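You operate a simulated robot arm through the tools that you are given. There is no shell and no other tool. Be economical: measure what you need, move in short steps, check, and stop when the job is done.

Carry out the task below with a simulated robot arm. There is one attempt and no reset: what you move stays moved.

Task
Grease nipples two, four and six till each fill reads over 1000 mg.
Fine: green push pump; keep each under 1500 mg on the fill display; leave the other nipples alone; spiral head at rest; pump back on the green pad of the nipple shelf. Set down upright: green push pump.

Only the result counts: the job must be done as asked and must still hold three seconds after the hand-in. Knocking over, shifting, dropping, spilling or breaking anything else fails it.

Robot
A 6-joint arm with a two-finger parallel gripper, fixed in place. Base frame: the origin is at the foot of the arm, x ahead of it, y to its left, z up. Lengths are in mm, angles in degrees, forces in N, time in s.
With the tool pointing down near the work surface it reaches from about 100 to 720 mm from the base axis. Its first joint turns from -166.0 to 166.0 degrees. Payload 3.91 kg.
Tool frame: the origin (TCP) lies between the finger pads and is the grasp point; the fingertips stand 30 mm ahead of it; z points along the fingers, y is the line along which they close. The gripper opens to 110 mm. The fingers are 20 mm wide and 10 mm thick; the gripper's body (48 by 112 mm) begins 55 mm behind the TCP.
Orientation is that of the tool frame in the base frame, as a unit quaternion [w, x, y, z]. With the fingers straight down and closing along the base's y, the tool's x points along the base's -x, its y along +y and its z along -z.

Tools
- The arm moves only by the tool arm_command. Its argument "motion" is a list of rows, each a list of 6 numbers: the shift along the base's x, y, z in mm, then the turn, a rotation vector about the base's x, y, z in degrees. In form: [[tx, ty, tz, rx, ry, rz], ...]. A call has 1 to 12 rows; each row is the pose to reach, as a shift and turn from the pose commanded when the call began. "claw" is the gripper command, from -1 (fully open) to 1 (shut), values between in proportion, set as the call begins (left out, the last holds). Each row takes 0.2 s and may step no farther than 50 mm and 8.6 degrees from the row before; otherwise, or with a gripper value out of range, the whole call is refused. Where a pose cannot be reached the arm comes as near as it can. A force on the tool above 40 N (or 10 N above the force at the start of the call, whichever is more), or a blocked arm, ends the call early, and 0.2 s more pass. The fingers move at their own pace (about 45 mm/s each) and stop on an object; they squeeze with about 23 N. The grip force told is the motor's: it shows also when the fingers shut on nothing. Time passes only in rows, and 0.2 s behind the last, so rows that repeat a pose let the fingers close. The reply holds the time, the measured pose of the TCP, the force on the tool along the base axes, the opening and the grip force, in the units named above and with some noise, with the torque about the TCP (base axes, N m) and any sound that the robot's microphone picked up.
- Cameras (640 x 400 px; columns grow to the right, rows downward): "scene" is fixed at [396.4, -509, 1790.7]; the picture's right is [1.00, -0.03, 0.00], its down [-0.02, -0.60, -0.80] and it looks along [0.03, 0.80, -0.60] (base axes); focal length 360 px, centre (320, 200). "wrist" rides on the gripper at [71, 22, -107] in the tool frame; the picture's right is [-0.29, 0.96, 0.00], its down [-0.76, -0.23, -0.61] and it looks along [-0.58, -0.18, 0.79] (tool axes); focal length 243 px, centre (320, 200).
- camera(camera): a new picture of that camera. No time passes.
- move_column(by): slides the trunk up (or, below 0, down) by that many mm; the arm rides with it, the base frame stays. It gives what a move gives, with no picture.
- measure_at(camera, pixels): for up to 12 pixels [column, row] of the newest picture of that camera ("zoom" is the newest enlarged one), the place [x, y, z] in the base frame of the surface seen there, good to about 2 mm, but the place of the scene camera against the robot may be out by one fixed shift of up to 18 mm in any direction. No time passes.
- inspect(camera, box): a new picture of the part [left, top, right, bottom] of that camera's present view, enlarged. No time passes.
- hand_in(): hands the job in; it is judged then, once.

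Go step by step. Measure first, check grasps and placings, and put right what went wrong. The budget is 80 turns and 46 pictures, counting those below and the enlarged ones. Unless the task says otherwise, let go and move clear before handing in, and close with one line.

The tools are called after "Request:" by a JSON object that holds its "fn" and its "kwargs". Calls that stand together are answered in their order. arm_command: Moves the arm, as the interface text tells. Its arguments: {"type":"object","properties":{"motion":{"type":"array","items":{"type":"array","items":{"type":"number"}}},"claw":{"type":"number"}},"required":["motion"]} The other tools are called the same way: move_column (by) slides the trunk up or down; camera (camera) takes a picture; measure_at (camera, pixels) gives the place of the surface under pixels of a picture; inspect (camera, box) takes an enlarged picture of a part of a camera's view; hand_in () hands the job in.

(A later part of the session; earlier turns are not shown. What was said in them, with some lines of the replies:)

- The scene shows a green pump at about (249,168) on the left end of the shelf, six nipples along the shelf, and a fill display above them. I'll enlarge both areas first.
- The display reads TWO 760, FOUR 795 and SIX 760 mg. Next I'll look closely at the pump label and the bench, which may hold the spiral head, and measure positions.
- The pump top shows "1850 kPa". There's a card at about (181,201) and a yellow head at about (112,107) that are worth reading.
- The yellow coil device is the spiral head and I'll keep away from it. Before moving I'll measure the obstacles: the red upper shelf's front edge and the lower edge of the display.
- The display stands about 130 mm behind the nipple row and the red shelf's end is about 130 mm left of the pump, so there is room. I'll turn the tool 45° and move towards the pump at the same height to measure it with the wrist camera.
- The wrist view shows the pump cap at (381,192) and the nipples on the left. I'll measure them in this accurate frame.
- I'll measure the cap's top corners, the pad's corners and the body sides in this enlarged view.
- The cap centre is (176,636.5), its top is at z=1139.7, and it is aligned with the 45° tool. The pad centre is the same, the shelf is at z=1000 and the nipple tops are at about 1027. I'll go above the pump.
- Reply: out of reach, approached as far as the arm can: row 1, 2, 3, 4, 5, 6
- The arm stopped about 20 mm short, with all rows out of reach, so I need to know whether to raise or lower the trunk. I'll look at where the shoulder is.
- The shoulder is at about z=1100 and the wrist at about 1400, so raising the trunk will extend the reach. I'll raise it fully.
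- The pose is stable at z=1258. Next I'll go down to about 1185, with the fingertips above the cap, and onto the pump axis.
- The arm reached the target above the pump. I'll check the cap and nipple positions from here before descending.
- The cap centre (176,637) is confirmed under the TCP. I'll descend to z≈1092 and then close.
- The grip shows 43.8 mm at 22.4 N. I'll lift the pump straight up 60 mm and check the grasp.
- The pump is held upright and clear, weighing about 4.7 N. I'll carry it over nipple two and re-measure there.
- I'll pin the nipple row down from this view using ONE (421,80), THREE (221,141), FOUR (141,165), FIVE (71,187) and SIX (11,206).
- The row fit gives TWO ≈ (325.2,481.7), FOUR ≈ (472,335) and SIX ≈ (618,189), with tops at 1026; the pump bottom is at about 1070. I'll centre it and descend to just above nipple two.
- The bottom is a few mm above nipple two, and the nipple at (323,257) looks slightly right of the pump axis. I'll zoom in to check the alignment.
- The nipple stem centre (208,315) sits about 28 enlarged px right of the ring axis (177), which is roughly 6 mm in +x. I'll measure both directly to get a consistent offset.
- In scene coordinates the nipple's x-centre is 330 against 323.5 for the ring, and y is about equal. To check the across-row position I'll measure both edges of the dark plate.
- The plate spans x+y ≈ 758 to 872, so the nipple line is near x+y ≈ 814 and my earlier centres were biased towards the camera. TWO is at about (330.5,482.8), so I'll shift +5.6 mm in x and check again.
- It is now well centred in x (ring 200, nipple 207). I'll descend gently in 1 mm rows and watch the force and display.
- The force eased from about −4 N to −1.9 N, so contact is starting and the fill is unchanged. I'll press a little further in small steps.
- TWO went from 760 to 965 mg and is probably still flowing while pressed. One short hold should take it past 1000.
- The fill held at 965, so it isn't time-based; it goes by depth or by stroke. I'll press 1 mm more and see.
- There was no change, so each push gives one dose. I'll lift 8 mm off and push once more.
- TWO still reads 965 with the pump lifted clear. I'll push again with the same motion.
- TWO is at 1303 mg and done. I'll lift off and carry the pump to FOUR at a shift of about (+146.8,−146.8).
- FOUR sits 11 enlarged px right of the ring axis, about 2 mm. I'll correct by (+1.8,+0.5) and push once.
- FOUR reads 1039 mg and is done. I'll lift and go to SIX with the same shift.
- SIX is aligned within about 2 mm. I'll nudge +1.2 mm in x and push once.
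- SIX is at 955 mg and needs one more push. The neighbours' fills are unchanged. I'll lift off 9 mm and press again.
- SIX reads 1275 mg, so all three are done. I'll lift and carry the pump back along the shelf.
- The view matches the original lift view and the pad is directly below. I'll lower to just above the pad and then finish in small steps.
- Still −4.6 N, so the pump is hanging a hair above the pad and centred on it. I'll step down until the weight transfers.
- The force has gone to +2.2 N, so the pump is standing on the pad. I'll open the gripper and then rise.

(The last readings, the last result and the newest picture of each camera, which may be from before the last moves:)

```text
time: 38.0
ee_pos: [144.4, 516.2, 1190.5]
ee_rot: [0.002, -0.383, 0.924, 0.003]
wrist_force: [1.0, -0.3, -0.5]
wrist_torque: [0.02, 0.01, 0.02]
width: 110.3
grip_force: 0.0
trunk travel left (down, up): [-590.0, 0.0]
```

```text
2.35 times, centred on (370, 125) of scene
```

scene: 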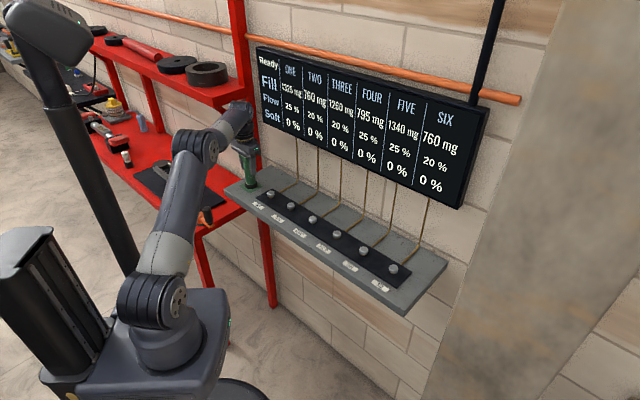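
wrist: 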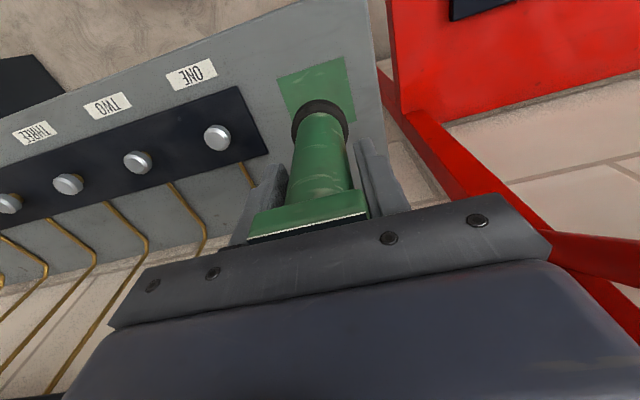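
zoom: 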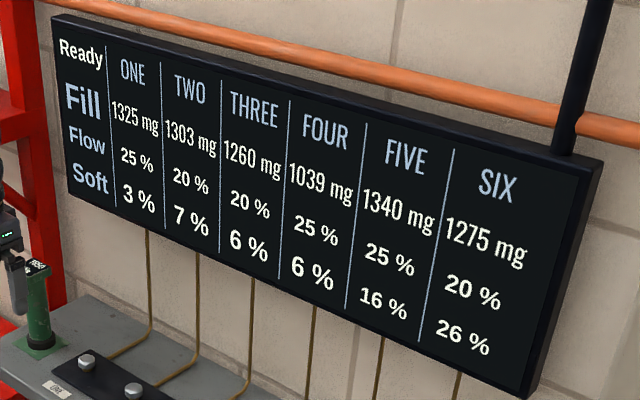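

The pump stands upright on the pad, and the fills read TWO 1303, FOUR 1039 and SIX 1275 with the others unchanged. I'll take one look at the spiral head before handing in.

Request:
{"fn": "inspect", "kwargs": {"camera": "scene", "box": [85, 85, 149, 125]}}

```text
10.00 times, centred on (117, 105) of scene
```

zoom: 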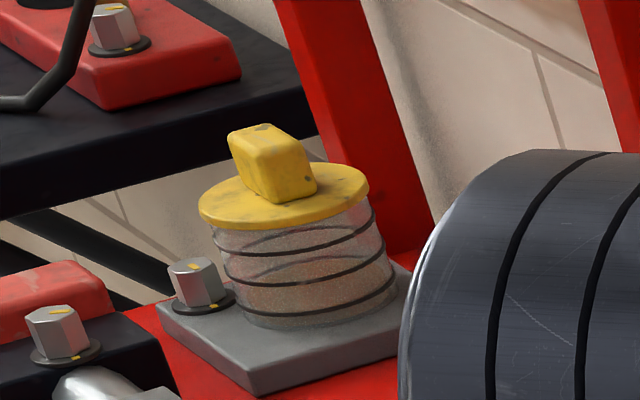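

The spiral head and its knob look the same as at the start, and the arm is clear of the pump. Handing in.

Request:
{"fn": "hand_in", "kwargs": {}}

```text
The job is handed in.
```

Nipples two, four and six now read 1303, 1039 and 1275 mg; the other fills and the spiral head are unchanged, the green pump is upright on its green pad, and the job is handed in.
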